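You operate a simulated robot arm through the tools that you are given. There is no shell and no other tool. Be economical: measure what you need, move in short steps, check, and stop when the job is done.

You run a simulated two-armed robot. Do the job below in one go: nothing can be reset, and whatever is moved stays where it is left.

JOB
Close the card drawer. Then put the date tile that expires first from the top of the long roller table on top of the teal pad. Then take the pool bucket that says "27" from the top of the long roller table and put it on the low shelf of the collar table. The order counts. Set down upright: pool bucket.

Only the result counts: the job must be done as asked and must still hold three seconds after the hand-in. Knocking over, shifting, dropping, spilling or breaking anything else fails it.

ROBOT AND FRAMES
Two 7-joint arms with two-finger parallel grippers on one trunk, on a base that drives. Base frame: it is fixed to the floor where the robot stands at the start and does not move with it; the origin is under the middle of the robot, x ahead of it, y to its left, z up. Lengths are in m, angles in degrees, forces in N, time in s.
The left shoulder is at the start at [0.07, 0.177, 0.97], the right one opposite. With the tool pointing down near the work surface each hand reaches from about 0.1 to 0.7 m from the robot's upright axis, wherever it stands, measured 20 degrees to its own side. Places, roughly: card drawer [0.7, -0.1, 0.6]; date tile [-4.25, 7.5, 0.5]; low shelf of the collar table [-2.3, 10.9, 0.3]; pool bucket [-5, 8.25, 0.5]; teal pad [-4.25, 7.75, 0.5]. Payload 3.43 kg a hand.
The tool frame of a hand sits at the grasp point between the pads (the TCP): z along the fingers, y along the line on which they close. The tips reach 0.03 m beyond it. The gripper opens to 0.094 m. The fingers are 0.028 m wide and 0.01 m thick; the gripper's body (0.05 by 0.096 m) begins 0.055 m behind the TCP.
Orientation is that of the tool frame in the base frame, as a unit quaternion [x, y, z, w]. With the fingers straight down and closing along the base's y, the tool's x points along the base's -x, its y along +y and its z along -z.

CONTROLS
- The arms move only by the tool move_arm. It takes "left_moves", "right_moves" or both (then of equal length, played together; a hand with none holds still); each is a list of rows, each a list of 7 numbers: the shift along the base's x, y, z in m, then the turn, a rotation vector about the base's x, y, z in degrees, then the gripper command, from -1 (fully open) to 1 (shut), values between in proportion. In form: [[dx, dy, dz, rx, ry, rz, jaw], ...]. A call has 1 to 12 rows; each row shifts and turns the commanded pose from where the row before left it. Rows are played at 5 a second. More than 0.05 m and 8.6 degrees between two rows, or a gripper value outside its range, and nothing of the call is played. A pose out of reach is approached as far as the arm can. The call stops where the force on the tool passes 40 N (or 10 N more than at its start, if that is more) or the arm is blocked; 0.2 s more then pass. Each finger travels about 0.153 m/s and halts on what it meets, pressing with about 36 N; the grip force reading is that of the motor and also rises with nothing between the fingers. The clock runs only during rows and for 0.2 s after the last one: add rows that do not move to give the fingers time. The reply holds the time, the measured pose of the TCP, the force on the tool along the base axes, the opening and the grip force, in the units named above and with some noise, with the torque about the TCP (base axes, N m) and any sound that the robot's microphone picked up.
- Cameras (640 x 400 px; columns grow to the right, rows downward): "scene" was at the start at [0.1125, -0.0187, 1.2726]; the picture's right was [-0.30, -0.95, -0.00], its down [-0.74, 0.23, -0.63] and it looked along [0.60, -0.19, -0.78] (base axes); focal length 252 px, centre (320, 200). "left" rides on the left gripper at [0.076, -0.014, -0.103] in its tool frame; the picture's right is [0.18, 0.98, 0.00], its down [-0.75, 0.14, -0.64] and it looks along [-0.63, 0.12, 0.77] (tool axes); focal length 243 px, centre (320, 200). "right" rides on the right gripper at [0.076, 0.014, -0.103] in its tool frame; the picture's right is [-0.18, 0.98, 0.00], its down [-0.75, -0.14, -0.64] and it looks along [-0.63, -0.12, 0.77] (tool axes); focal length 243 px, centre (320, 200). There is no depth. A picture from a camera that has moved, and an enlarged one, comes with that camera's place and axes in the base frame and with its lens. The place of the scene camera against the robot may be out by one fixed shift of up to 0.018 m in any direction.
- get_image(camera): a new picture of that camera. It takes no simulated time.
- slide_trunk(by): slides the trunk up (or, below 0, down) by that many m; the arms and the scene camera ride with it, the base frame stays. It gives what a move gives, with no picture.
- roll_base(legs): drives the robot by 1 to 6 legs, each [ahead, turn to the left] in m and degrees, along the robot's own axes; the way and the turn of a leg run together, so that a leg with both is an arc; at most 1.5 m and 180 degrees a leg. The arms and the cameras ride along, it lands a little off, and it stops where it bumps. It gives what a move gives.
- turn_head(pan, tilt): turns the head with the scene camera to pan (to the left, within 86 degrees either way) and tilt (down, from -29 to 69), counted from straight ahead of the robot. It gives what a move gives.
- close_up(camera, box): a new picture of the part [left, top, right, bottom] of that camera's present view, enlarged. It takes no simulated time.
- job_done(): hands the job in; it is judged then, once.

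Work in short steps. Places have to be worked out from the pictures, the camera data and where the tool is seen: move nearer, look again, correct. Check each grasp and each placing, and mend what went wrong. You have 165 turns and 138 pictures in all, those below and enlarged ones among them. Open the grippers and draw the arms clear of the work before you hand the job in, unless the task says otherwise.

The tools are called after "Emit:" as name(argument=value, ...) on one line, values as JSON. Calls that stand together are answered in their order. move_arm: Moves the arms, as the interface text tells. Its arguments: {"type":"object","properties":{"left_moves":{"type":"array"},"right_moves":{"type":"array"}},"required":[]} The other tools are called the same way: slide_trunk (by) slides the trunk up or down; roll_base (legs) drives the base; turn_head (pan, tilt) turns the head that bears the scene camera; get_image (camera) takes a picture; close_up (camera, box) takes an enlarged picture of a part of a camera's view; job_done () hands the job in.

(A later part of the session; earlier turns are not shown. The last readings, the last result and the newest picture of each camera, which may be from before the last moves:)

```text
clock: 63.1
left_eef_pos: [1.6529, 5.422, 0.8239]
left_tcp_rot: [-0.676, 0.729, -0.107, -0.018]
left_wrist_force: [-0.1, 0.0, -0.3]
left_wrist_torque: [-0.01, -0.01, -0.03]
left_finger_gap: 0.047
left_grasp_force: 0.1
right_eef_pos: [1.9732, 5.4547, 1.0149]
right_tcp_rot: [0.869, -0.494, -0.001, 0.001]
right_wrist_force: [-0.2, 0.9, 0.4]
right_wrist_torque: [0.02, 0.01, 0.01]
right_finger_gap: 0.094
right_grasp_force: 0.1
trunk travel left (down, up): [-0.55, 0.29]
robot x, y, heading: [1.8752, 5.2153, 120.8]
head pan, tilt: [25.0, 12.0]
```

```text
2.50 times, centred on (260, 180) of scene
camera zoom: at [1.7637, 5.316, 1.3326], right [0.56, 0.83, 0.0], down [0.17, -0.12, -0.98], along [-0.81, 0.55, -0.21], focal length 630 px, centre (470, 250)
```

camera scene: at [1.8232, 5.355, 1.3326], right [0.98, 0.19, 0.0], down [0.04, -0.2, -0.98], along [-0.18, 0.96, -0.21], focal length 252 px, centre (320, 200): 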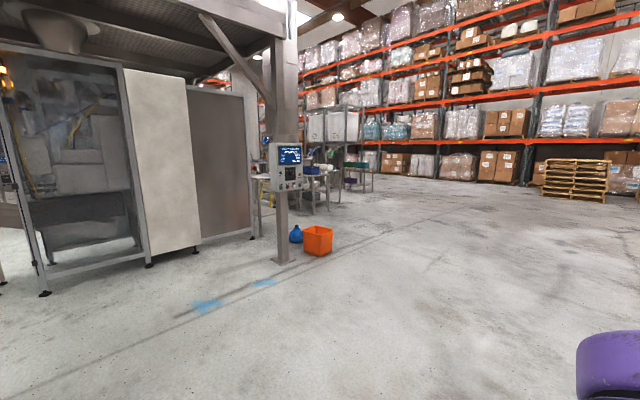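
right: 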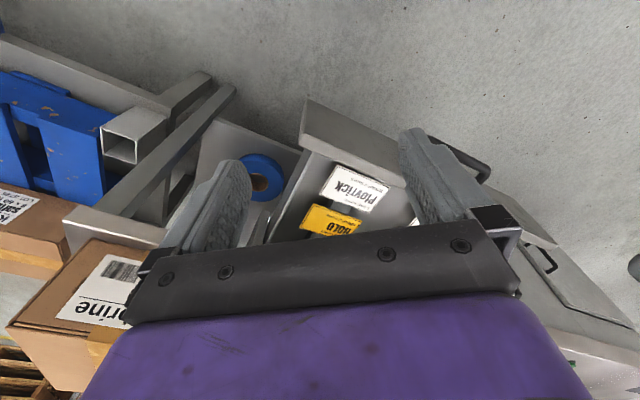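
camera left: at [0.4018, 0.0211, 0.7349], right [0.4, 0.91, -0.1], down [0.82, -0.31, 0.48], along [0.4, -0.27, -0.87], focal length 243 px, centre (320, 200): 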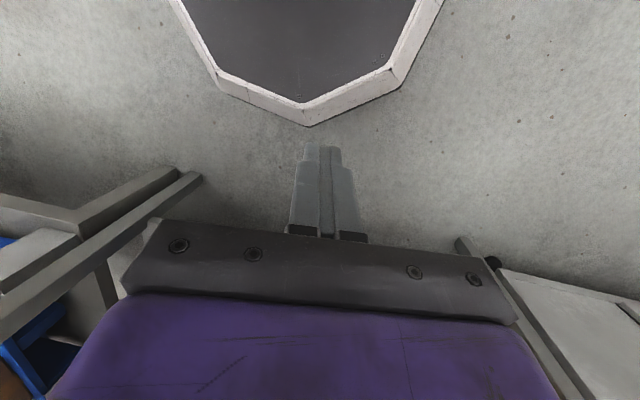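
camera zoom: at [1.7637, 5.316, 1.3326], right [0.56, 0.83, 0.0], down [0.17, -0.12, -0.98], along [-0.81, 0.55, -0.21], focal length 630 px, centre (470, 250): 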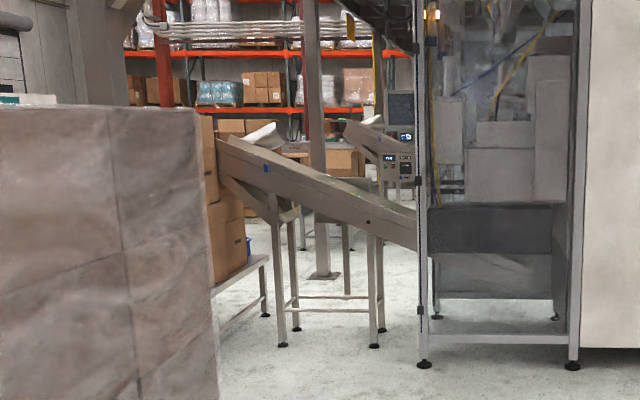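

The left side is blocked by the inclined conveyor, and the right side is open. I drive to about [2.0, 8.5], pass the orange bin and look west.

Emit:
roll_base(legs=[[0, -33], [1.5, 0], [1.5, 0], [0.4, 0], [0, 60]])

Emit:
turn_head(pan=10, tilt=12)

Emit:
get_image(camera="scene")

```text
clock: 83.6
left_eef_pos: [1.766, 8.6286, 0.822]
left_tcp_rot: [0.825, -0.554, 0.109, -0.008]
left_wrist_force: [-0.2, 0.3, 0.8]
left_wrist_torque: [-0.01, 0.02, -0.01]
left_finger_gap: 0.0471
left_grasp_force: 0.1
right_eef_pos: [2.0381, 8.7989, 1.015]
right_tcp_rot: [0.96, -0.282, 0.0, 0.0]
right_wrist_force: [0.2, -0.6, 0.7]
right_wrist_torque: [0.0, 0.01, 0.01]
right_finger_gap: 0.0939
right_grasp_force: 0.0
trunk travel left (down, up): [-0.55, 0.29]
robot x, y, heading: [2.0614, 8.5433, 147.2]
head pan, tilt: [25.0, 12.0]
```

```text
clock: 84.4
left_eef_pos: [1.7653, 8.6289, 0.8232]
left_tcp_rot: [0.826, -0.554, 0.108, -0.006]
left_wrist_force: [-0.1, 0.4, 0.2]
left_wrist_torque: [0.0, -0.02, 0.04]
left_finger_gap: 0.0472
left_grasp_force: 0.1
right_eef_pos: [2.0376, 8.8001, 1.0149]
right_tcp_rot: [0.96, -0.282, 0.001, 0.0]
right_wrist_force: [-0.2, 0.4, -0.2]
right_wrist_torque: [0.04, -0.02, 0.0]
right_finger_gap: 0.0938
right_grasp_force: 0.1
trunk travel left (down, up): [-0.55, 0.29]
robot x, y, heading: [2.0589, 8.5436, 147.0]
head pan, tilt: [10.0, 12.0]
```

```text
107 pictures are left
camera scene: at [1.92, 8.6108, 1.3326], right [0.39, 0.92, 0.0], down [0.19, -0.08, -0.98], along [-0.9, 0.38, -0.21], focal length 252 px, centre (320, 200)
```

scene: 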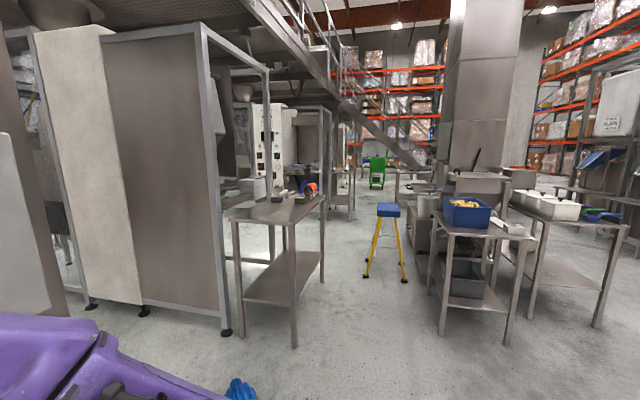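

A stool blocks the aisle between the two tables. I look further right for a way around.

Emit:
turn_head(pan=-30, tilt=12)

Emit:
get_image(camera="scene")

```text
clock: 85.5
left_eef_pos: [1.7652, 8.6294, 0.8213]
left_tcp_rot: [0.825, -0.554, 0.109, -0.007]
left_wrist_force: [0.2, -0.4, 0.4]
left_wrist_torque: [-0.01, -0.05, -0.01]
left_finger_gap: 0.0471
left_grasp_force: 0.1
right_eef_pos: [2.0375, 8.7995, 1.0148]
right_tcp_rot: [0.96, -0.281, 0.0, 0.0]
right_wrist_force: [-0.1, 0.1, 0.3]
right_wrist_torque: [-0.01, -0.01, -0.01]
right_finger_gap: 0.0939
right_grasp_force: 0.0
trunk travel left (down, up): [-0.55, 0.29]
robot x, y, heading: [2.0588, 8.5446, 147.2]
head pan, tilt: [-30.0, 12.0]
```

```text
106 pictures are left
camera scene: at [1.9631, 8.6577, 1.3326], right [0.89, 0.46, 0.0], down [0.1, -0.18, -0.98], along [-0.45, 0.87, -0.21], focal length 252 px, centre (320, 200)
```

scene: 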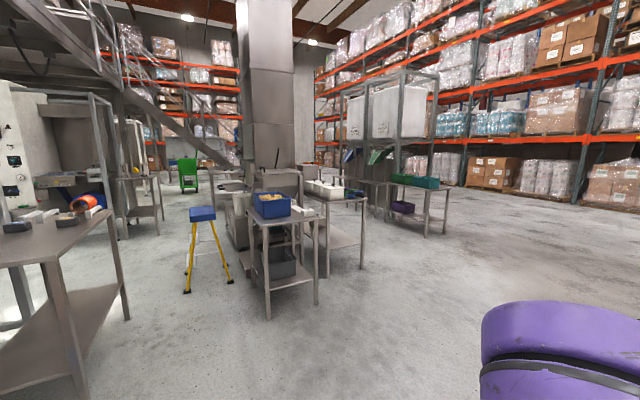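

The gap further right looks open. I drive to about [2.3, 10.7] and look west from there.

Emit:
roll_base(legs=[[0, -63], [1.5, 0], [0.7, 0], [0, 66]])

Emit:
turn_head(pan=-5, tilt=12)

Emit:
get_image(camera="scene")

```text
clock: 102.0
left_eef_pos: [1.8551, 10.797, 0.8216]
left_tcp_rot: [0.859, -0.499, 0.108, -0.013]
left_wrist_force: [-0.2, 1.0, -0.8]
left_wrist_torque: [0.0, -0.02, 0.01]
left_finger_gap: 0.0469
left_grasp_force: 0.1
right_eef_pos: [2.1059, 11.0024, 1.0157]
right_tcp_rot: [0.976, -0.22, -0.001, 0.001]
right_wrist_force: [0.1, -0.5, -0.8]
right_wrist_torque: [-0.01, -0.03, 0.03]
right_finger_gap: 0.0939
right_grasp_force: 0.1
trunk travel left (down, up): [-0.55, 0.29]
robot x, y, heading: [2.1581, 10.7487, 154.8]
head pan, tilt: [-30.0, 12.0]
```

```text
clock: 102.8
left_eef_pos: [1.8558, 10.798, 0.8222]
left_tcp_rot: [0.859, -0.5, 0.109, -0.014]
left_wrist_force: [-0.5, 0.3, 1.0]
left_wrist_torque: [-0.03, -0.01, -0.05]
left_finger_gap: 0.0472
left_grasp_force: 0.0
right_eef_pos: [2.1044, 11.0033, 1.015]
right_tcp_rot: [0.976, -0.219, -0.001, 0.0]
right_wrist_force: [-0.4, 0.0, 0.4]
right_wrist_torque: [-0.02, -0.01, 0.0]
right_finger_gap: 0.0941
right_grasp_force: 0.0
trunk travel left (down, up): [-0.55, 0.29]
robot x, y, heading: [2.1563, 10.7513, 154.7]
head pan, tilt: [-5.0, 12.0]
```

```text
105 pictures are left
camera scene: at [2.0211, 10.8237, 1.3326], right [0.51, 0.86, 0.0], down [0.18, -0.11, -0.98], along [-0.84, 0.49, -0.21], focal length 252 px, centre (320, 200)
```

scene: 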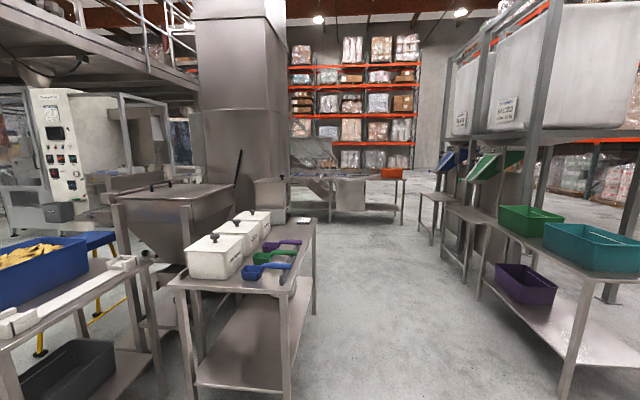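

The aisle between the bin rack and the white-tub table is about 1.4 m wide, running along heading 141°. I line up with its middle and enter.

Emit:
roll_base(legs=[[0, -38.7], [0.92, 0], [0, 25], [1.3, 0]])

Emit:
turn_head(pan=15, tilt=14)

Emit:
get_image(camera="scene")

```text
clock: 116.7
left_eef_pos: [0.5144, 12.4908, 0.8214]
left_tcp_rot: [0.79, -0.603, 0.109, -0.001]
left_wrist_force: [0.1, -0.2, -0.8]
left_wrist_torque: [-0.03, -0.02, 0.01]
left_finger_gap: 0.0469
left_grasp_force: 0.1
right_eef_pos: [0.8051, 12.6277, 1.0159]
right_tcp_rot: [0.941, -0.338, -0.001, 0.001]
right_wrist_force: [0.2, -0.3, 0.3]
right_wrist_torque: [-0.02, 0.01, 0.0]
right_finger_gap: 0.094
right_grasp_force: 0.0
trunk travel left (down, up): [-0.55, 0.29]
robot x, y, heading: [0.7981, 12.3728, 140.8]
head pan, tilt: [-5.0, 12.0]
```

```text
clock: 117.5
left_eef_pos: [0.5148, 12.4914, 0.8212]
left_tcp_rot: [0.791, -0.602, 0.109, 0.0]
left_wrist_force: [0.4, -0.3, 0.3]
left_wrist_torque: [0.0, -0.01, 0.04]
left_finger_gap: 0.0468
left_grasp_force: 0.1
right_eef_pos: [0.8059, 12.6286, 1.0141]
right_tcp_rot: [0.941, -0.338, 0.0, 0.001]
right_wrist_force: [0.1, -0.2, 0.6]
right_wrist_torque: [-0.05, 0.02, -0.03]
right_finger_gap: 0.0938
right_grasp_force: 0.1
trunk travel left (down, up): [-0.55, 0.29]
robot x, y, heading: [0.7927, 12.3705, 140.7]
head pan, tilt: [15.0, 14.0]
```

```text
104 pictures are left
camera scene: at [0.6609, 12.4457, 1.3293], right [0.42, 0.91, 0.0], down [0.22, -0.1, -0.97], along [-0.88, 0.4, -0.24], focal length 252 px, centre (320, 200)
```

scene: 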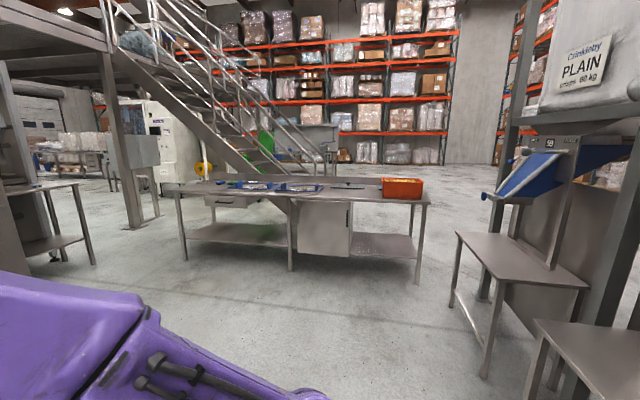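

I see the bench across, and at left a table that matches the collar table near [-2.3, 10.9]. I pan left to see the gap there.

Emit:
turn_head(pan=50, tilt=14)

Emit:
get_image(camera="scene")

```text
clock: 118.5
left_eef_pos: [0.5136, 12.4907, 0.8223]
left_tcp_rot: [0.79, -0.604, 0.108, 0.0]
left_wrist_force: [-0.1, -0.4, 0.1]
left_wrist_torque: [-0.01, -0.01, -0.02]
left_finger_gap: 0.047
left_grasp_force: 0.0
right_eef_pos: [0.8049, 12.6285, 1.015]
right_tcp_rot: [0.941, -0.338, 0.0, 0.001]
right_wrist_force: [0.4, -0.1, -0.1]
right_wrist_torque: [0.04, 0.02, -0.02]
right_finger_gap: 0.0937
right_grasp_force: 0.1
trunk travel left (down, up): [-0.55, 0.29]
robot x, y, heading: [0.7955, 12.3746, 140.6]
head pan, tilt: [50.0, 14.0]
```

```text
103 pictures are left
camera scene: at [0.6539, 12.39, 1.3293], right [-0.18, 0.98, 0.0], down [0.24, 0.04, -0.97], along [-0.95, -0.18, -0.24], focal length 252 px, centre (320, 200)
```

scene: 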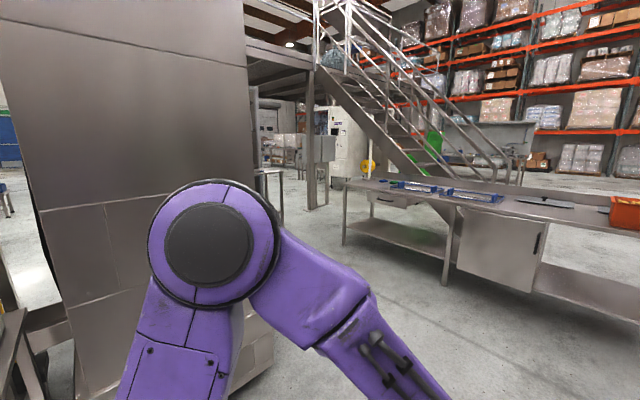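

The way continues left between the bagging column and the bench. I go to about [-0.8, 12.9] and then turn to run along the bench.

Emit:
roll_base(legs=[[0, 21], [1.5, 0], [0.15, 0], [0, 65]])

Emit:
turn_head(pan=5, tilt=18)

Emit:
get_image(camera="scene")

```text
clock: 130.9
left_eef_pos: [-0.8894, 12.6186, 0.8214]
left_tcp_rot: [0.988, 0.113, 0.079, -0.076]
left_wrist_force: [0.3, -0.5, 0.3]
left_wrist_torque: [-0.01, 0.04, -0.01]
left_finger_gap: 0.0471
left_grasp_force: 0.0
right_eef_pos: [-1.0153, 12.9146, 1.0155]
right_tcp_rot: [0.913, 0.408, 0.0, 0.001]
right_wrist_force: [-0.6, 0.1, -0.5]
right_wrist_torque: [0.02, 0.02, 0.0]
right_finger_gap: 0.0941
right_grasp_force: 0.0
trunk travel left (down, up): [-0.55, 0.29]
robot x, y, heading: [-0.7581, 12.8915, -131.8]
head pan, tilt: [50.0, 14.0]
```

```text
clock: 132.0
left_eef_pos: [-0.8902, 12.6182, 0.8222]
left_tcp_rot: [0.988, 0.113, 0.077, -0.076]
left_wrist_force: [-0.2, 0.0, 0.8]
left_wrist_torque: [-0.01, 0.01, 0.0]
left_finger_gap: 0.0469
left_grasp_force: 0.1
right_eef_pos: [-1.016, 12.9145, 1.0148]
right_tcp_rot: [0.913, 0.408, 0.001, 0.001]
right_wrist_force: [0.2, -0.2, 0.0]
right_wrist_torque: [0.0, 0.01, 0.0]
right_finger_gap: 0.094
right_grasp_force: 0.0
trunk travel left (down, up): [-0.55, 0.29]
robot x, y, heading: [-0.7573, 12.8921, -131.8]
head pan, tilt: [5.0, 18.0]
```

```text
102 pictures are left
camera scene: at [-0.8588, 12.7855, 1.3228], right [-0.8, 0.6, 0.0], down [0.19, 0.25, -0.95], along [-0.57, -0.76, -0.31], focal length 252 px, centre (320, 200)
```

scene: 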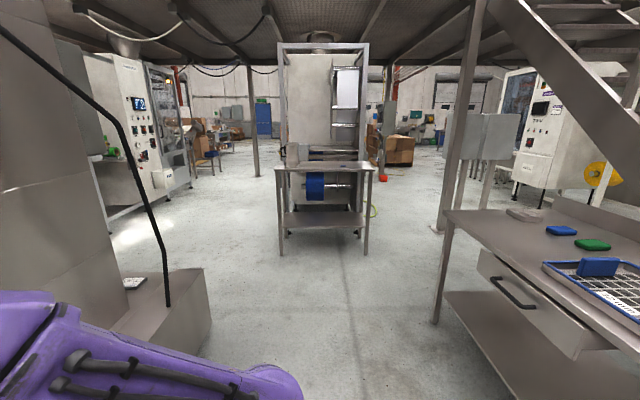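

The collar table stands ahead, with front feet near [-1.92, 10.69] and [-2.62, 11.2] and its shelf open on this side. I go round its left, past the hopper corner at about [-1.0, 11.4].

Emit:
roll_base(legs=[[0, 9.7], [1.1, 0], [0, 32], [0.5, 0]])

Emit:
turn_head(pan=-20, tilt=22)

Emit:
get_image(camera="scene")

Emit:
turn_head(pan=30, tilt=30)

Emit:
get_image(camera="scene")

```text
clock: 142.5
left_eef_pos: [-1.2504, 11.1693, 0.8229]
left_tcp_rot: [0.88, 0.462, 0.045, -0.099]
left_wrist_force: [0.0, -0.6, 0.8]
left_wrist_torque: [0.02, 0.0, 0.01]
left_finger_gap: 0.0466
left_grasp_force: 0.0
right_eef_pos: [-1.5424, 11.3028, 1.0168]
right_tcp_rot: [0.704, 0.71, 0.0, 0.0]
right_wrist_force: [0.8, -0.6, 0.2]
right_wrist_torque: [0.04, 0.01, -0.02]
right_finger_gap: 0.0939
right_grasp_force: 0.0
trunk travel left (down, up): [-0.55, 0.29]
robot x, y, heading: [-1.3369, 11.4606, -89.5]
head pan, tilt: [5.0, 18.0]
```

```text
clock: 143.4
left_eef_pos: [-1.2506, 11.168, 0.8214]
left_tcp_rot: [0.88, 0.462, 0.045, -0.099]
left_wrist_force: [-0.5, 0.0, -0.4]
left_wrist_torque: [-0.02, 0.01, 0.0]
left_finger_gap: 0.0469
left_grasp_force: 0.0
right_eef_pos: [-1.5437, 11.3037, 1.0155]
right_tcp_rot: [0.705, 0.71, 0.001, 0.001]
right_wrist_force: [-0.4, -0.7, 0.4]
right_wrist_torque: [-0.01, -0.02, 0.02]
right_finger_gap: 0.0939
right_grasp_force: 0.0
trunk travel left (down, up): [-0.55, 0.29]
robot x, y, heading: [-1.34, 11.4578, -89.7]
head pan, tilt: [-20.0, 22.0]
```

```text
101 pictures are left
camera scene: at [-1.3797, 11.3264, 1.3163], right [-0.94, 0.33, 0.0], down [0.13, 0.35, -0.93], along [-0.31, -0.87, -0.37], focal length 252 px, centre (320, 200)
```

scene: 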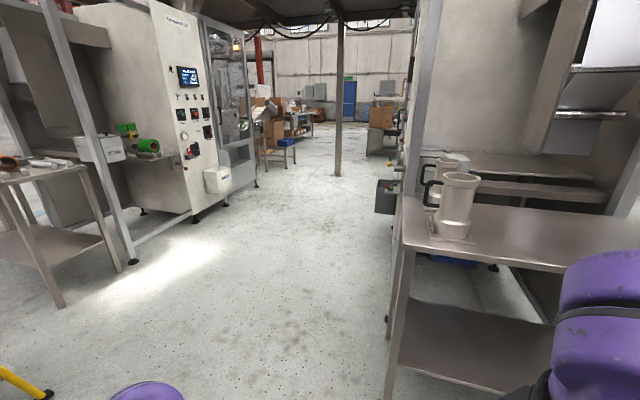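

```text
clock: 144.6
left_eef_pos: [-1.2504, 11.1679, 0.8224]
left_tcp_rot: [0.88, 0.462, 0.046, -0.099]
left_wrist_force: [-0.2, -0.2, -0.6]
left_wrist_torque: [0.01, 0.03, 0.01]
left_finger_gap: 0.0467
left_grasp_force: 0.1
right_eef_pos: [-1.5423, 11.3031, 1.0157]
right_tcp_rot: [0.704, 0.71, 0.001, 0.001]
right_wrist_force: [-0.3, 0.1, 0.8]
right_wrist_torque: [0.01, 0.0, 0.01]
right_finger_gap: 0.094
right_grasp_force: 0.0
trunk travel left (down, up): [-0.55, 0.29]
robot x, y, heading: [-1.3383, 11.4611, -89.6]
head pan, tilt: [30.0, 30.0]
```

```text
100 pictures are left
camera scene: at [-1.303, 11.3359, 1.3035], right [-0.86, -0.51, 0.0], down [-0.25, 0.43, -0.87], along [0.44, -0.75, -0.5], focal length 252 px, centre (320, 200)
```

scene: 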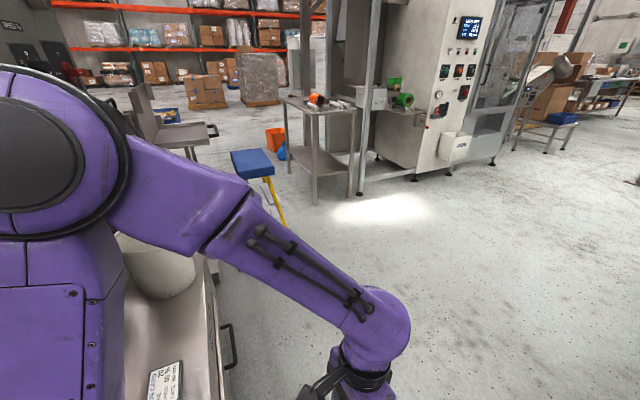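

The path south is clear. I keep a little left of the collar tubes, go about 1.1 m, then turn south-west and look for the roller table.

Emit:
roll_base(legs=[[0, 6], [1.2, 0], [0, -40]])

Emit:
turn_head(pan=0, tilt=20)

Emit:
get_image(camera="scene")

```text
clock: 146.5
left_eef_pos: [-1.2123, 11.1253, 0.8218]
left_tcp_rot: [0.851, 0.513, 0.04, -0.103]
left_wrist_force: [-0.5, 0.3, -0.3]
left_wrist_torque: [0.02, 0.04, 0.02]
left_finger_gap: 0.0471
left_grasp_force: 0.1
right_eef_pos: [-1.5181, 11.2261, 1.0149]
right_tcp_rot: [0.661, 0.75, 0.001, 0.0]
right_wrist_force: [0.8, -0.6, 0.0]
right_wrist_torque: [0.01, -0.04, 0.02]
right_finger_gap: 0.0941
right_grasp_force: 0.1
trunk travel left (down, up): [-0.55, 0.29]
robot x, y, heading: [-1.3349, 11.4035, -83.0]
head pan, tilt: [30.0, 30.0]
stopped in leg 2: the robot was blocked; the commanded pose is now the measured one
```

```text
clock: 147.4
left_eef_pos: [-1.2129, 11.127, 0.8228]
left_tcp_rot: [0.851, 0.513, 0.04, -0.102]
left_wrist_force: [-0.7, -0.4, -0.2]
left_wrist_torque: [0.01, -0.01, 0.02]
left_finger_gap: 0.047
left_grasp_force: 0.0
right_eef_pos: [-1.5191, 11.2257, 1.0146]
right_tcp_rot: [0.662, 0.75, 0.001, 0.002]
right_wrist_force: [0.1, 0.1, -0.6]
right_wrist_torque: [0.02, -0.02, -0.02]
right_finger_gap: 0.094
right_grasp_force: 0.0
trunk travel left (down, up): [-0.55, 0.29]
robot x, y, heading: [-1.3349, 11.4059, -82.8]
head pan, tilt: [0.0, 20.0]
```

```text
99 pictures are left
camera scene: at [-1.327, 11.268, 1.3195], right [-0.99, -0.13, 0.0], down [-0.04, 0.34, -0.94], along [0.12, -0.93, -0.34], focal length 252 px, centre (320, 200)
```

scene: 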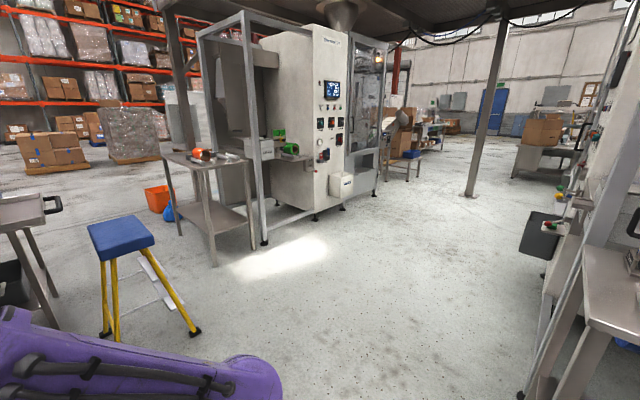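

It was blocked after 6 cm, probably by the hopper frame on my left. I look down on that side before moving.

Emit:
turn_head(pan=50, tilt=60)

Emit:
get_image(camera="scene")

Emit:
turn_head(pan=-40, tilt=55)

Emit:
get_image(camera="scene")

```text
clock: 148.6
left_eef_pos: [-1.2126, 11.1278, 0.822]
left_tcp_rot: [0.851, 0.513, 0.039, -0.103]
left_wrist_force: [-0.4, -0.9, 0.5]
left_wrist_torque: [0.01, -0.02, 0.03]
left_finger_gap: 0.0473
left_grasp_force: 0.0
right_eef_pos: [-1.5196, 11.227, 1.0157]
right_tcp_rot: [0.661, 0.75, 0.0, 0.0]
right_wrist_force: [0.1, 0.1, -0.6]
right_wrist_torque: [0.04, -0.03, 0.02]
right_finger_gap: 0.0943
right_grasp_force: 0.2
trunk travel left (down, up): [-0.55, 0.29]
robot x, y, heading: [-1.3319, 11.4087, -82.8]
head pan, tilt: [50.0, 60.0]
```

```text
98 pictures are left
camera scene: at [-1.2828, 11.3243, 1.2614], right [-0.54, -0.84, 0.0], down [-0.73, 0.47, -0.5], along [0.42, -0.27, -0.87], focal length 252 px, centre (320, 200)
```

scene: 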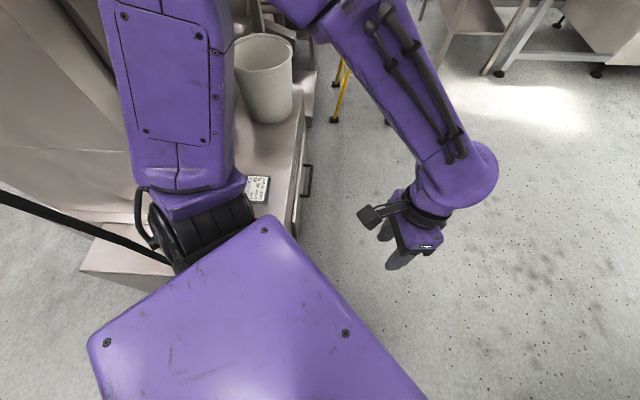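

```text
clock: 150.3
left_eef_pos: [-1.2125, 11.1267, 0.8213]
left_tcp_rot: [0.851, 0.513, 0.039, -0.103]
left_wrist_force: [-0.4, 0.0, -0.7]
left_wrist_torque: [0.01, 0.01, 0.0]
left_finger_gap: 0.047
left_grasp_force: 0.1
right_eef_pos: [-1.5183, 11.2273, 1.0154]
right_tcp_rot: [0.661, 0.75, 0.001, 0.001]
right_wrist_force: [-0.2, 0.5, -0.4]
right_wrist_torque: [0.04, -0.03, 0.01]
right_finger_gap: 0.0941
right_grasp_force: 0.1
trunk travel left (down, up): [-0.55, 0.29]
robot x, y, heading: [-1.3364, 11.4054, -82.8]
head pan, tilt: [-40.0, 55.0]
```

```text
97 pictures are left
camera scene: at [-1.3778, 11.2998, 1.2674], right [-0.84, 0.54, 0.0], down [0.44, 0.69, -0.57], along [-0.31, -0.48, -0.82], focal length 252 px, centre (320, 200)
```

scene: 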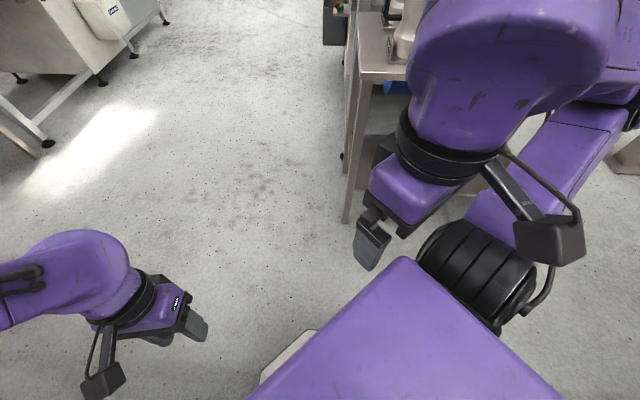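

My base seems to touch the bench corner at about [-0.97, 11.3], and a bin stands on that bench. I back out and shift right, to pass midway between it and the collar table.

Emit:
roll_base(legs=[[-0.2, 0], [0, 80], [-0.42, 0], [0, -56]])

Emit:
turn_head(pan=0, tilt=35)

Emit:
get_image(camera="scene")

```text
clock: 159.9
left_eef_pos: [-1.5624, 11.4294, 0.8217]
left_tcp_rot: [0.748, 0.655, 0.021, -0.107]
left_wrist_force: [0.1, -0.4, -0.1]
left_wrist_torque: [-0.03, 0.01, -0.01]
left_finger_gap: 0.047
left_grasp_force: 0.0
right_eef_pos: [-1.8832, 11.4172, 1.016]
right_tcp_rot: [0.52, 0.854, 0.001, 0.001]
right_wrist_force: [0.4, 0.0, 0.1]
right_wrist_torque: [-0.02, -0.02, 0.01]
right_finger_gap: 0.0939
right_grasp_force: 0.1
trunk travel left (down, up): [-0.55, 0.29]
robot x, y, heading: [-1.7707, 11.6487, -62.7]
head pan, tilt: [-40.0, 55.0]
```

```text
clock: 161.0
left_eef_pos: [-1.5622, 11.4299, 0.8223]
left_tcp_rot: [0.748, 0.654, 0.02, -0.107]
left_wrist_force: [0.2, 0.8, 0.3]
left_wrist_torque: [0.02, 0.0, 0.02]
left_finger_gap: 0.047
left_grasp_force: 0.1
right_eef_pos: [-1.8836, 11.4182, 1.0146]
right_tcp_rot: [0.519, 0.855, 0.0, 0.001]
right_wrist_force: [0.1, 0.1, 0.0]
right_wrist_torque: [-0.02, 0.03, -0.01]
right_finger_gap: 0.0944
right_grasp_force: 0.1
trunk travel left (down, up): [-0.55, 0.29]
robot x, y, heading: [-1.7751, 11.6509, -62.7]
head pan, tilt: [0.0, 35.0]
```

```text
96 pictures are left
camera scene: at [-1.7198, 11.531, 1.2956], right [-0.89, -0.46, 0.0], down [-0.26, 0.51, -0.82], along [0.38, -0.73, -0.57], focal length 252 px, centre (320, 200)
```

scene: 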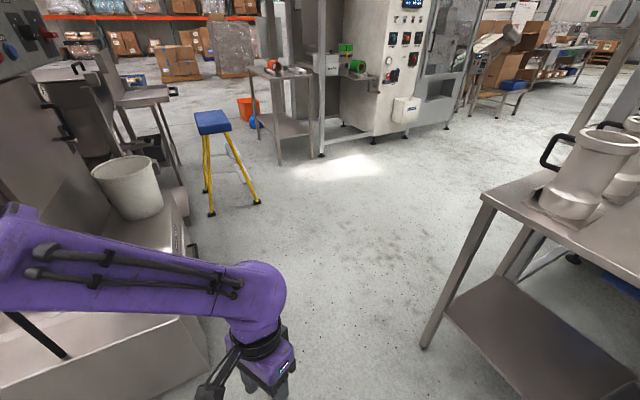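

The path straight ahead passes midway between the bench corner [-1.04, 11.32] and the table leg [-1.89, 10.77]. I drive 1.2 m and turn right.

Emit:
roll_base(legs=[[0.65, 0], [0.65, 0], [0, -65]])

Emit:
turn_head(pan=0, tilt=20)

Emit:
get_image(camera="scene")

```text
clock: 170.6
left_eef_pos: [-1.2944, 10.2186, 0.8217]
left_tcp_rot: [0.983, 0.146, 0.076, -0.079]
left_wrist_force: [-0.2, -0.6, 0.1]
left_wrist_torque: [0.04, -0.04, -0.02]
left_finger_gap: 0.0472
left_grasp_force: 0.1
right_eef_pos: [-1.4397, 10.507, 1.0154]
right_tcp_rot: [0.899, 0.438, 0.001, 0.001]
right_wrist_force: [-0.8, -0.8, 0.6]
right_wrist_torque: [-0.01, 0.02, -0.02]
right_finger_gap: 0.0941
right_grasp_force: 0.0
trunk travel left (down, up): [-0.55, 0.29]
robot x, y, heading: [-1.184, 10.501, -128.0]
head pan, tilt: [0.0, 35.0]
```

```text
clock: 171.4
left_eef_pos: [-1.2942, 10.218, 0.8224]
left_tcp_rot: [0.983, 0.147, 0.075, -0.079]
left_wrist_force: [0.2, 0.2, 0.1]
left_wrist_torque: [-0.04, 0.0, 0.0]
left_finger_gap: 0.0468
left_grasp_force: 0.0
right_eef_pos: [-1.4401, 10.506, 1.0152]
right_tcp_rot: [0.899, 0.438, 0.0, 0.001]
right_wrist_force: [-0.2, 0.7, 0.1]
right_wrist_torque: [-0.01, -0.01, -0.03]
right_finger_gap: 0.0939
right_grasp_force: 0.1
trunk travel left (down, up): [-0.55, 0.29]
robot x, y, heading: [-1.1824, 10.4988, -128.0]
head pan, tilt: [0.0, 20.0]
```

```text
95 pictures are left
camera scene: at [-1.2807, 10.3929, 1.3195], right [-0.79, 0.62, 0.0], down [0.21, 0.27, -0.94], along [-0.58, -0.74, -0.34], focal length 252 px, centre (320, 200)
```

scene: 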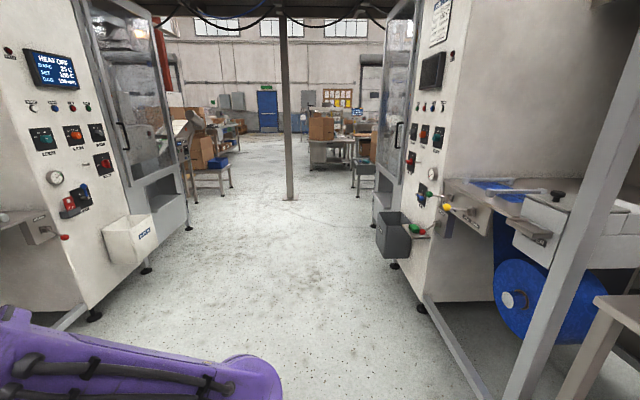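

The aisle between the baggers is clear. I drive 2.4 m down it, slightly left of my line, and look for the roller table on the right.

Emit:
roll_base(legs=[[0, 5], [1.2, 0], [1.2, 0], [0, -20]])

Emit:
turn_head(pan=-15, tilt=20)

Emit:
get_image(camera="scene")

```text
clock: 184.9
left_eef_pos: [-2.6898, 8.2212, 0.8221]
left_tcp_rot: [0.994, 0.0, 0.086, -0.068]
left_wrist_force: [0.2, -0.3, 0.0]
left_wrist_torque: [-0.01, 0.01, 0.0]
left_finger_gap: 0.0471
left_grasp_force: 0.1
right_eef_pos: [-2.7462, 8.5385, 1.0154]
right_tcp_rot: [0.953, 0.301, 0.0, 0.002]
right_wrist_force: [-0.2, -0.4, -0.4]
right_wrist_torque: [-0.02, 0.0, 0.01]
right_finger_gap: 0.0938
right_grasp_force: 0.1
trunk travel left (down, up): [-0.55, 0.29]
robot x, y, heading: [-2.5019, 8.4602, -145.0]
head pan, tilt: [0.0, 20.0]
```

```text
clock: 185.7
left_eef_pos: [-2.6905, 8.2223, 0.8216]
left_tcp_rot: [0.994, 0.001, 0.085, -0.067]
left_wrist_force: [-0.3, 0.6, 0.3]
left_wrist_torque: [-0.03, 0.0, 0.02]
left_finger_gap: 0.0469
left_grasp_force: 0.1
right_eef_pos: [-2.747, 8.5382, 1.0162]
right_tcp_rot: [0.953, 0.302, 0.0, 0.001]
right_wrist_force: [0.3, -1.0, 0.4]
right_wrist_torque: [0.01, -0.01, -0.01]
right_finger_gap: 0.0939
right_grasp_force: 0.2
trunk travel left (down, up): [-0.55, 0.29]
robot x, y, heading: [-2.502, 8.4586, -144.9]
head pan, tilt: [-15.0, 20.0]
```

```text
94 pictures are left
camera scene: at [-2.6401, 8.4031, 1.3195], right [-0.35, 0.94, 0.0], down [0.32, 0.12, -0.94], along [-0.88, -0.32, -0.34], focal length 252 px, centre (320, 200)
```

scene: 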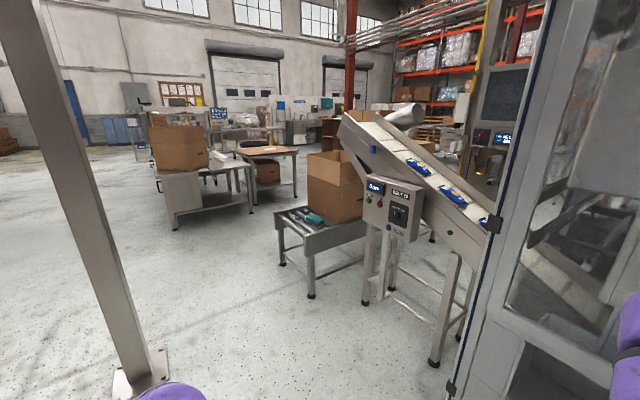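

The roller table's free end is at about [-4.2, 7.6], with the post at [-3.16, 7.23] nearby. I stretch both hands forward to pull in the elbows, level the left gripper, and zoom in on the table end.

Emit:
move_arm(left_moves=[[-0.0256, -0.0179, 0.012, -1.92, 2.44, 0, -1], [-0.0256, -0.0179, 0.012, -1.92, 2.44, 0, -1], [-0.0256, -0.0179, 0.012, -1.92, 2.44, 0, -1], [-0.0256, -0.0179, 0.012, -1.92, 2.44, 0, -1], [-0.0256, -0.0179, 0.012, 0, 0, 0, -1], [-0.0256, -0.0179, 0.012, 0, 0, 0, -1], [-0.0256, -0.0179, 0.012, 0, 0, 0, -1], [-0.0256, -0.0179, 0.012, 0, 0, 0, -1]], right_moves=[[-0.033, -0.0355, 0, 0, 0, 0, -1], [-0.033, -0.0355, 0, 0, 0, 0, -1], [-0.033, -0.0355, 0, 0, 0, 0, -1], [-0.033, -0.0355, 0, 0, 0, 0, -1], [-0.033, -0.0355, 0, 0, 0, 0, -1], [-0.033, -0.0355, 0, 0, 0, 0, -1], [-0.033, -0.0355, 0, 0, 0, 0, -1], [-0.033, -0.0355, 0, 0, 0, 0, -1]])

Emit:
get_image(camera="scene")

Emit:
close_up(camera="scene", box=[260, 180, 380, 255])

```text
clock: 187.5
left_eef_pos: [-2.8975, 8.0764, 0.9176]
left_tcp_rot: [1.0, 0.001, 0.002, 0.0]
left_wrist_force: [-0.6, -0.1, 1.5]
left_wrist_torque: [-0.01, -0.03, 0.0]
left_finger_gap: 0.094
left_grasp_force: 0.2
right_eef_pos: [-2.9943, 8.2701, 1.0166]
right_tcp_rot: [0.954, 0.299, 0.0, 0.002]
right_wrist_force: [-0.1, -0.8, 0.1]
right_wrist_torque: [-0.01, -0.02, -0.01]
right_finger_gap: 0.0939
right_grasp_force: 0.1
right hand out of reach, approached as far as the arm can: row 8
trunk travel left (down, up): [-0.55, 0.29]
robot x, y, heading: [-2.4999, 8.4552, -144.8]
head pan, tilt: [-15.0, 20.0]
```

```text
93 pictures are left
camera scene: at [-2.6408, 8.4029, 1.3194], right [-0.34, 0.94, 0.0], down [0.32, 0.12, -0.94], along [-0.88, -0.32, -0.34], focal length 252 px, centre (320, 200)
```

scene: 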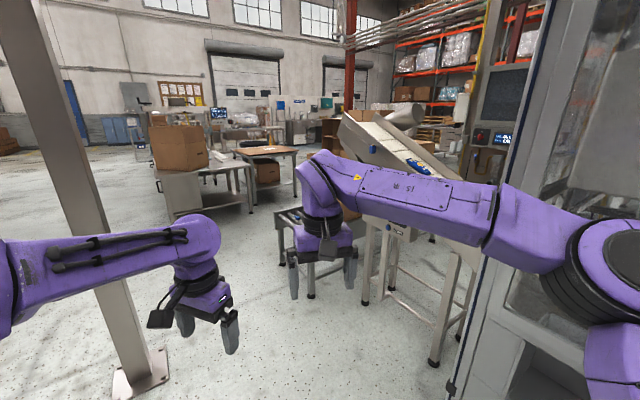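

```text
5.33 times, centred on (320, 218) of scene
camera zoom: at [-2.6408, 8.4029, 1.3194], right [-0.34, 0.94, 0.0], down [0.32, 0.12, -0.94], along [-0.88, -0.32, -0.34], focal length 1344 px, centre (320, 107)
```

zoom: 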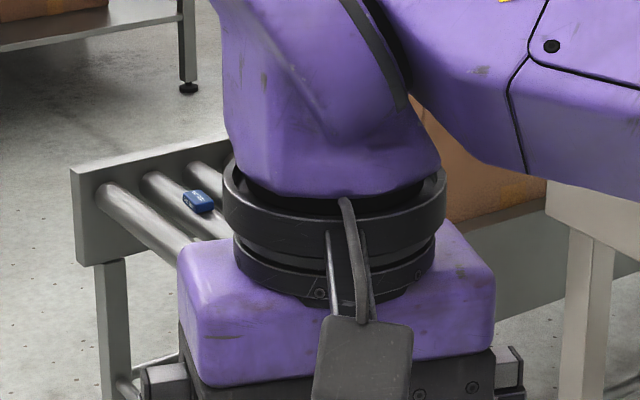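

The elbows still stick out. I stretch the hands further forward and lower, so the robot is narrower beside the post.

Emit:
move_arm(left_moves=[[-0.013, -0.009, -0.04, 0, 0, 0, -1], [-0.013, -0.009, -0.04, 0, 0, 0, -1], [-0.013, -0.009, -0.04, 0, 0, 0, -1], [-0.013, -0.009, -0.04, 0, 0, 0, -1], [-0.013, -0.01, 0, 0, 0, 0, -1]], right_moves=[[-0.011, -0.015, -0.044, 0, 0, 0, -1], [-0.011, -0.015, -0.044, 0, 0, 0, -1], [-0.011, -0.015, -0.044, 0, 0, 0, -1], [-0.011, -0.015, -0.044, 0, 0, 0, -1], [-0.011, -0.015, -0.044, 0, 0, 0, -1]])

Emit:
turn_head(pan=0, tilt=45)

Emit:
get_image(camera="scene")

```text
clock: 188.7
left_eef_pos: [-2.9624, 8.0301, 0.7568]
left_tcp_rot: [1.0, 0.0, 0.001, -0.001]
left_wrist_force: [-0.3, -1.0, 0.0]
left_wrist_torque: [0.02, -0.04, -0.01]
left_finger_gap: 0.0938
left_grasp_force: 0.0
right_eef_pos: [-3.051, 8.1981, 0.7942]
right_tcp_rot: [0.954, 0.301, -0.001, 0.001]
right_wrist_force: [0.2, -0.4, 0.3]
right_wrist_torque: [-0.01, -0.02, 0.0]
right_finger_gap: 0.0942
right_grasp_force: 0.2
trunk travel left (down, up): [-0.55, 0.29]
robot x, y, heading: [-2.5019, 8.4592, -144.9]
head pan, tilt: [-15.0, 20.0]
```

```text
clock: 189.6
left_eef_pos: [-2.9621, 8.0312, 0.7581]
left_tcp_rot: [1.0, 0.001, 0.002, 0.0]
left_wrist_force: [-0.2, -0.5, 0.1]
left_wrist_torque: [-0.01, -0.01, -0.01]
left_finger_gap: 0.0941
left_grasp_force: 0.1
right_eef_pos: [-3.0523, 8.1979, 0.7943]
right_tcp_rot: [0.954, 0.301, 0.001, 0.0]
right_wrist_force: [0.0, 0.5, -0.2]
right_wrist_torque: [-0.01, -0.05, 0.0]
right_finger_gap: 0.0941
right_grasp_force: 0.0
trunk travel left (down, up): [-0.55, 0.29]
robot x, y, heading: [-2.5008, 8.4633, -144.6]
head pan, tilt: [0.0, 45.0]
```

```text
91 pictures are left
camera scene: at [-2.6195, 8.3883, 1.2809], right [-0.58, 0.82, 0.0], down [0.58, 0.41, -0.71], along [-0.58, -0.41, -0.71], focal length 252 px, centre (320, 200)
```

scene: 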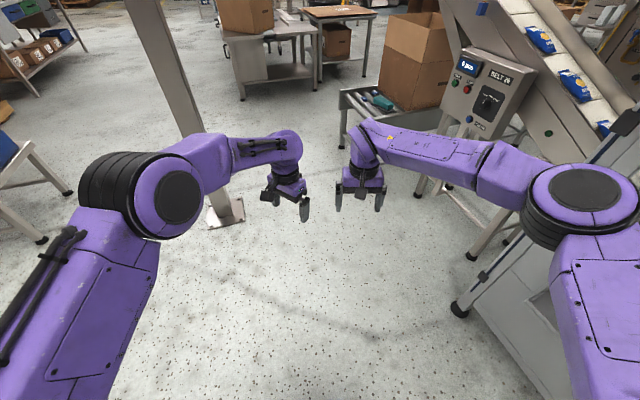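

The right elbow still sticks out. I raise the trunk so it passes above the conveyor's control panel, then drive to about [-3.35, 8.0].

Emit:
slide_trunk(by=0.28)

Emit:
roll_base(legs=[[0, -6.8], [0.6, 0]])

Emit:
turn_head(pan=-10, tilt=45)

Emit:
get_image(camera="scene")

```text
clock: 192.4
left_eef_pos: [-2.9626, 8.0307, 1.0388]
left_tcp_rot: [1.0, 0.001, 0.001, 0.001]
left_wrist_force: [-0.4, 1.0, 0.2]
left_wrist_torque: [0.02, 0.06, 0.01]
left_finger_gap: 0.0938
left_grasp_force: 0.0
right_eef_pos: [-3.0519, 8.1973, 1.0752]
right_tcp_rot: [0.954, 0.301, 0.0, 0.001]
right_wrist_force: [0.8, -0.3, -0.5]
right_wrist_torque: [0.02, 0.04, 0.01]
right_finger_gap: 0.0941
right_grasp_force: 0.1
trunk travel left (down, up): [-0.83, 0.01]
robot x, y, heading: [-2.5018, 8.4604, -144.8]
head pan, tilt: [0.0, 45.0]
```

```text
clock: 196.3
left_eef_pos: [-3.5226, 7.7992, 1.0398]
left_tcp_rot: [0.999, -0.052, 0.001, 0.0]
left_wrist_force: [-0.2, -0.6, 0.2]
left_wrist_torque: [-0.02, -0.02, 0.01]
left_finger_gap: 0.094
left_grasp_force: 0.0
right_eef_pos: [-3.5941, 7.9755, 1.0764]
right_tcp_rot: [0.968, 0.25, -0.001, 0.001]
right_wrist_force: [0.0, -0.1, 0.6]
right_wrist_torque: [-0.02, -0.03, 0.02]
right_finger_gap: 0.094
right_grasp_force: 0.0
trunk travel left (down, up): [-0.83, 0.01]
robot x, y, heading: [-3.019, 8.1757, -150.8]
head pan, tilt: [0.0, 45.0]
```

```text
clock: 197.0
left_eef_pos: [-3.5238, 7.7983, 1.0373]
left_tcp_rot: [0.999, -0.053, 0.001, 0.0]
left_wrist_force: [-0.2, -0.1, 0.6]
left_wrist_torque: [0.03, -0.04, -0.01]
left_finger_gap: 0.0941
left_grasp_force: 0.1
right_eef_pos: [-3.5946, 7.9749, 1.0754]
right_tcp_rot: [0.968, 0.25, 0.001, 0.001]
right_wrist_force: [-0.1, -1.0, -0.4]
right_wrist_torque: [0.0, -0.02, 0.01]
right_finger_gap: 0.094
right_grasp_force: 0.2
trunk travel left (down, up): [-0.83, 0.01]
robot x, y, heading: [-3.0212, 8.1751, -150.8]
head pan, tilt: [-10.0, 45.0]
```

```text
90 pictures are left
camera scene: at [-3.1514, 8.1292, 1.5608], right [-0.33, 0.94, 0.0], down [0.67, 0.23, -0.71], along [-0.67, -0.23, -0.71], focal length 252 px, centre (320, 200)
```

scene: 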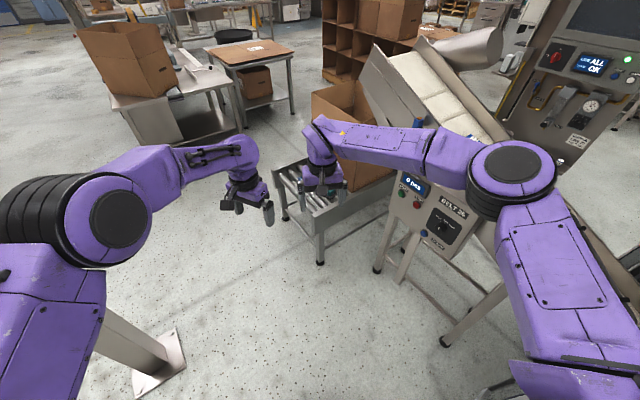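

The elbows clear the post and panel. I go 0.37 m further, turn left to -119° and look.

Emit:
roll_base(legs=[[0.37, 0], [0, 32]])

Emit:
turn_head(pan=0, tilt=50)

Emit:
get_image(camera="scene")

```text
clock: 201.0
left_eef_pos: [-3.5767, 7.4074, 1.0375]
left_tcp_rot: [0.974, 0.226, 0.001, 0.001]
left_wrist_force: [-0.1, -0.7, -0.5]
left_wrist_torque: [0.02, 0.03, 0.02]
left_finger_gap: 0.094
left_grasp_force: 0.0
right_eef_pos: [-3.73, 7.5184, 1.0748]
right_tcp_rot: [0.861, 0.509, 0.0, 0.001]
right_wrist_force: [0.1, 0.1, -0.3]
right_wrist_torque: [0.04, 0.02, 0.02]
right_finger_gap: 0.0939
right_grasp_force: 0.1
trunk travel left (down, up): [-0.83, 0.01]
robot x, y, heading: [-3.3517, 7.9963, -119.0]
head pan, tilt: [-10.0, 45.0]
```

```text
clock: 201.7
left_eef_pos: [-3.5765, 7.4077, 1.0386]
left_tcp_rot: [0.974, 0.226, 0.001, -0.001]
left_wrist_force: [1.0, 1.0, 0.1]
left_wrist_torque: [0.0, -0.01, 0.01]
left_finger_gap: 0.094
left_grasp_force: 0.0
right_eef_pos: [-3.7295, 7.5177, 1.0756]
right_tcp_rot: [0.861, 0.509, 0.0, -0.001]
right_wrist_force: [-0.2, -0.1, 0.3]
right_wrist_torque: [0.0, -0.01, 0.0]
right_finger_gap: 0.094
right_grasp_force: 0.0
trunk travel left (down, up): [-0.83, 0.01]
robot x, y, heading: [-3.35, 7.9949, -118.8]
head pan, tilt: [0.0, 50.0]
```

```text
89 pictures are left
camera scene: at [-3.4214, 7.8872, 1.554], right [-0.88, 0.48, 0.0], down [0.37, 0.67, -0.64], along [-0.31, -0.56, -0.77], focal length 252 px, centre (320, 200)
```

scene: 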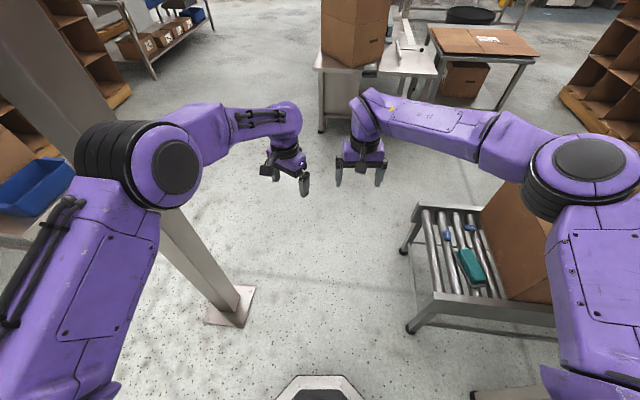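

The end of the roller table shows the teal pad at about [-4.23, 7.78] and two blue tiles at about [-4.26, 7.63] and [-4.36, 7.67]. I drive to roughly [-3.83, 7.36] and turn right to face the table end.

Emit:
roll_base(legs=[[0, -8], [0.8, 0], [0, -90]])

Emit:
turn_head(pan=-5, tilt=50)

Emit:
get_image(camera="scene")

```text
clock: 210.4
left_eef_pos: [-4.3633, 7.7162, 1.0389]
left_tcp_rot: [0.794, -0.608, 0.0, 0.0]
left_wrist_force: [0.1, -0.6, 0.7]
left_wrist_torque: [0.0, 0.0, -0.03]
left_finger_gap: 0.0938
left_grasp_force: 0.0
right_eef_pos: [-4.2251, 7.8443, 1.0747]
right_tcp_rot: [0.94, -0.342, 0.0, 0.0]
right_wrist_force: [0.4, -0.2, 1.0]
right_wrist_torque: [0.0, -0.01, 0.01]
right_finger_gap: 0.0944
right_grasp_force: 0.1
trunk travel left (down, up): [-0.83, 0.01]
robot x, y, heading: [-3.8294, 7.3832, 140.3]
head pan, tilt: [0.0, 50.0]
```

```text
clock: 211.0
left_eef_pos: [-4.3632, 7.7147, 1.0382]
left_tcp_rot: [0.793, -0.609, 0.001, 0.001]
left_wrist_force: [0.0, -0.6, -0.2]
left_wrist_torque: [0.03, -0.01, 0.02]
left_finger_gap: 0.094
left_grasp_force: 0.0
right_eef_pos: [-4.2257, 7.8452, 1.0751]
right_tcp_rot: [0.94, -0.342, 0.0, 0.001]
right_wrist_force: [0.0, -0.5, 0.6]
right_wrist_torque: [0.0, 0.02, -0.01]
right_finger_gap: 0.0939
right_grasp_force: 0.1
trunk travel left (down, up): [-0.83, 0.01]
robot x, y, heading: [-3.8298, 7.3812, 140.1]
head pan, tilt: [-5.0, 50.0]
```

```text
88 pictures are left
camera scene: at [-3.9333, 7.4719, 1.5539], right [0.71, 0.71, 0.0], down [0.54, -0.54, -0.64], along [-0.46, 0.45, -0.77], focal length 252 px, centre (320, 200)
```

scene: 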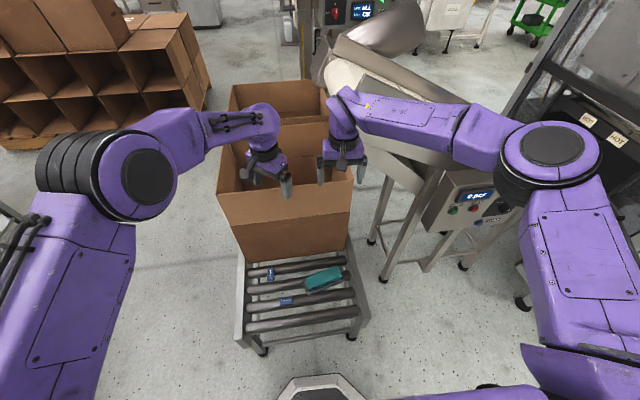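

I'm facing the table end, with the tiles and pad in view. I zoom in to read the tiles.

Emit:
close_up(camera="scene", box=[255, 255, 355, 318])

```text
6.35 times, centred on (305, 286) of scene
camera zoom: at [-3.9333, 7.4719, 1.5539], right [0.71, 0.71, 0.0], down [0.54, -0.54, -0.64], along [-0.46, 0.45, -0.77], focal length 1600 px, centre (415, -349)
```

zoom: 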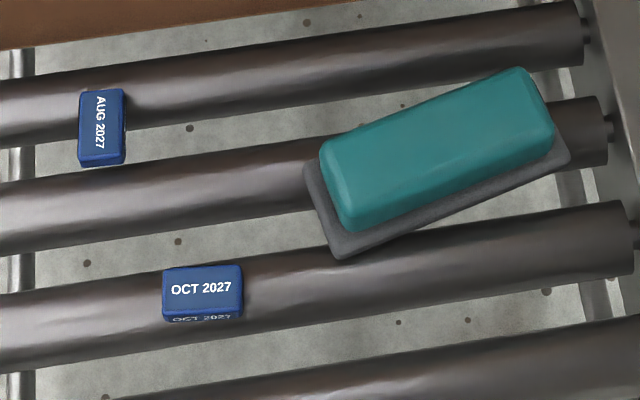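

AUG 2027 expires first, and that tile sits about 7 cm from the tall carton. I pull both hands back from the carton before lowering the trunk.

Emit:
move_arm(left_moves=[[0.03, -0.025, 0, 0, 0, 0, -1], [0.03, -0.025, 0, 0, 0, 0, -1], [0.02, -0.015, 0, 0, 0, 0, -1], [0, 0, 0, 0, 0, 0, -1], [0, 0, 0, 0, 0, 0, -1]], right_moves=[[0.034, -0.028, 0.02, 0, 0, 0, -1], [0.034, -0.028, 0.02, 0, 0, 0, -1], [0.034, -0.028, 0.02, 0, 0, 0, -1], [0.034, -0.028, 0.02, 0, 0, 0, -1], [0.034, -0.028, 0.02, 0, 0, 0, -1]])

Emit:
get_image(camera="scene")

```text
clock: 212.2
left_eef_pos: [-4.2814, 7.6476, 1.0413]
left_tcp_rot: [0.794, -0.608, 0.0, 0.0]
left_wrist_force: [0.1, 0.3, 0.0]
left_wrist_torque: [0.02, 0.01, 0.05]
left_finger_gap: 0.094
left_grasp_force: 0.0
right_eef_pos: [-4.0544, 7.7053, 1.177]
right_tcp_rot: [0.94, -0.342, 0.0, -0.001]
right_wrist_force: [-0.2, -0.2, 0.4]
right_wrist_torque: [0.03, 0.03, -0.04]
right_finger_gap: 0.0941
right_grasp_force: 0.1
trunk travel left (down, up): [-0.83, 0.01]
robot x, y, heading: [-3.8293, 7.3818, 140.2]
head pan, tilt: [-5.0, 50.0]
```

```text
86 pictures are left
camera scene: at [-3.9312, 7.4701, 1.5542], right [0.71, 0.71, 0.0], down [0.54, -0.54, -0.64], along [-0.46, 0.45, -0.77], focal length 252 px, centre (320, 200)
```

scene: 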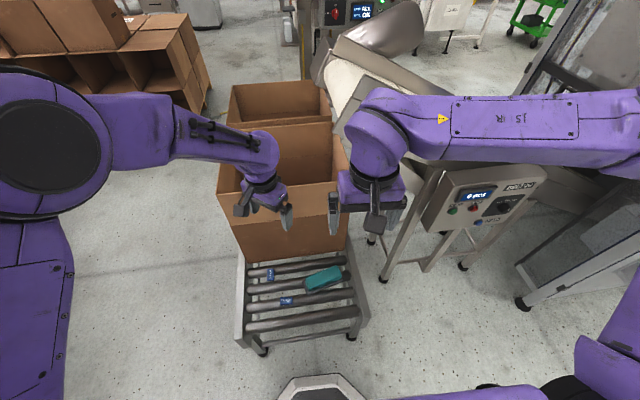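

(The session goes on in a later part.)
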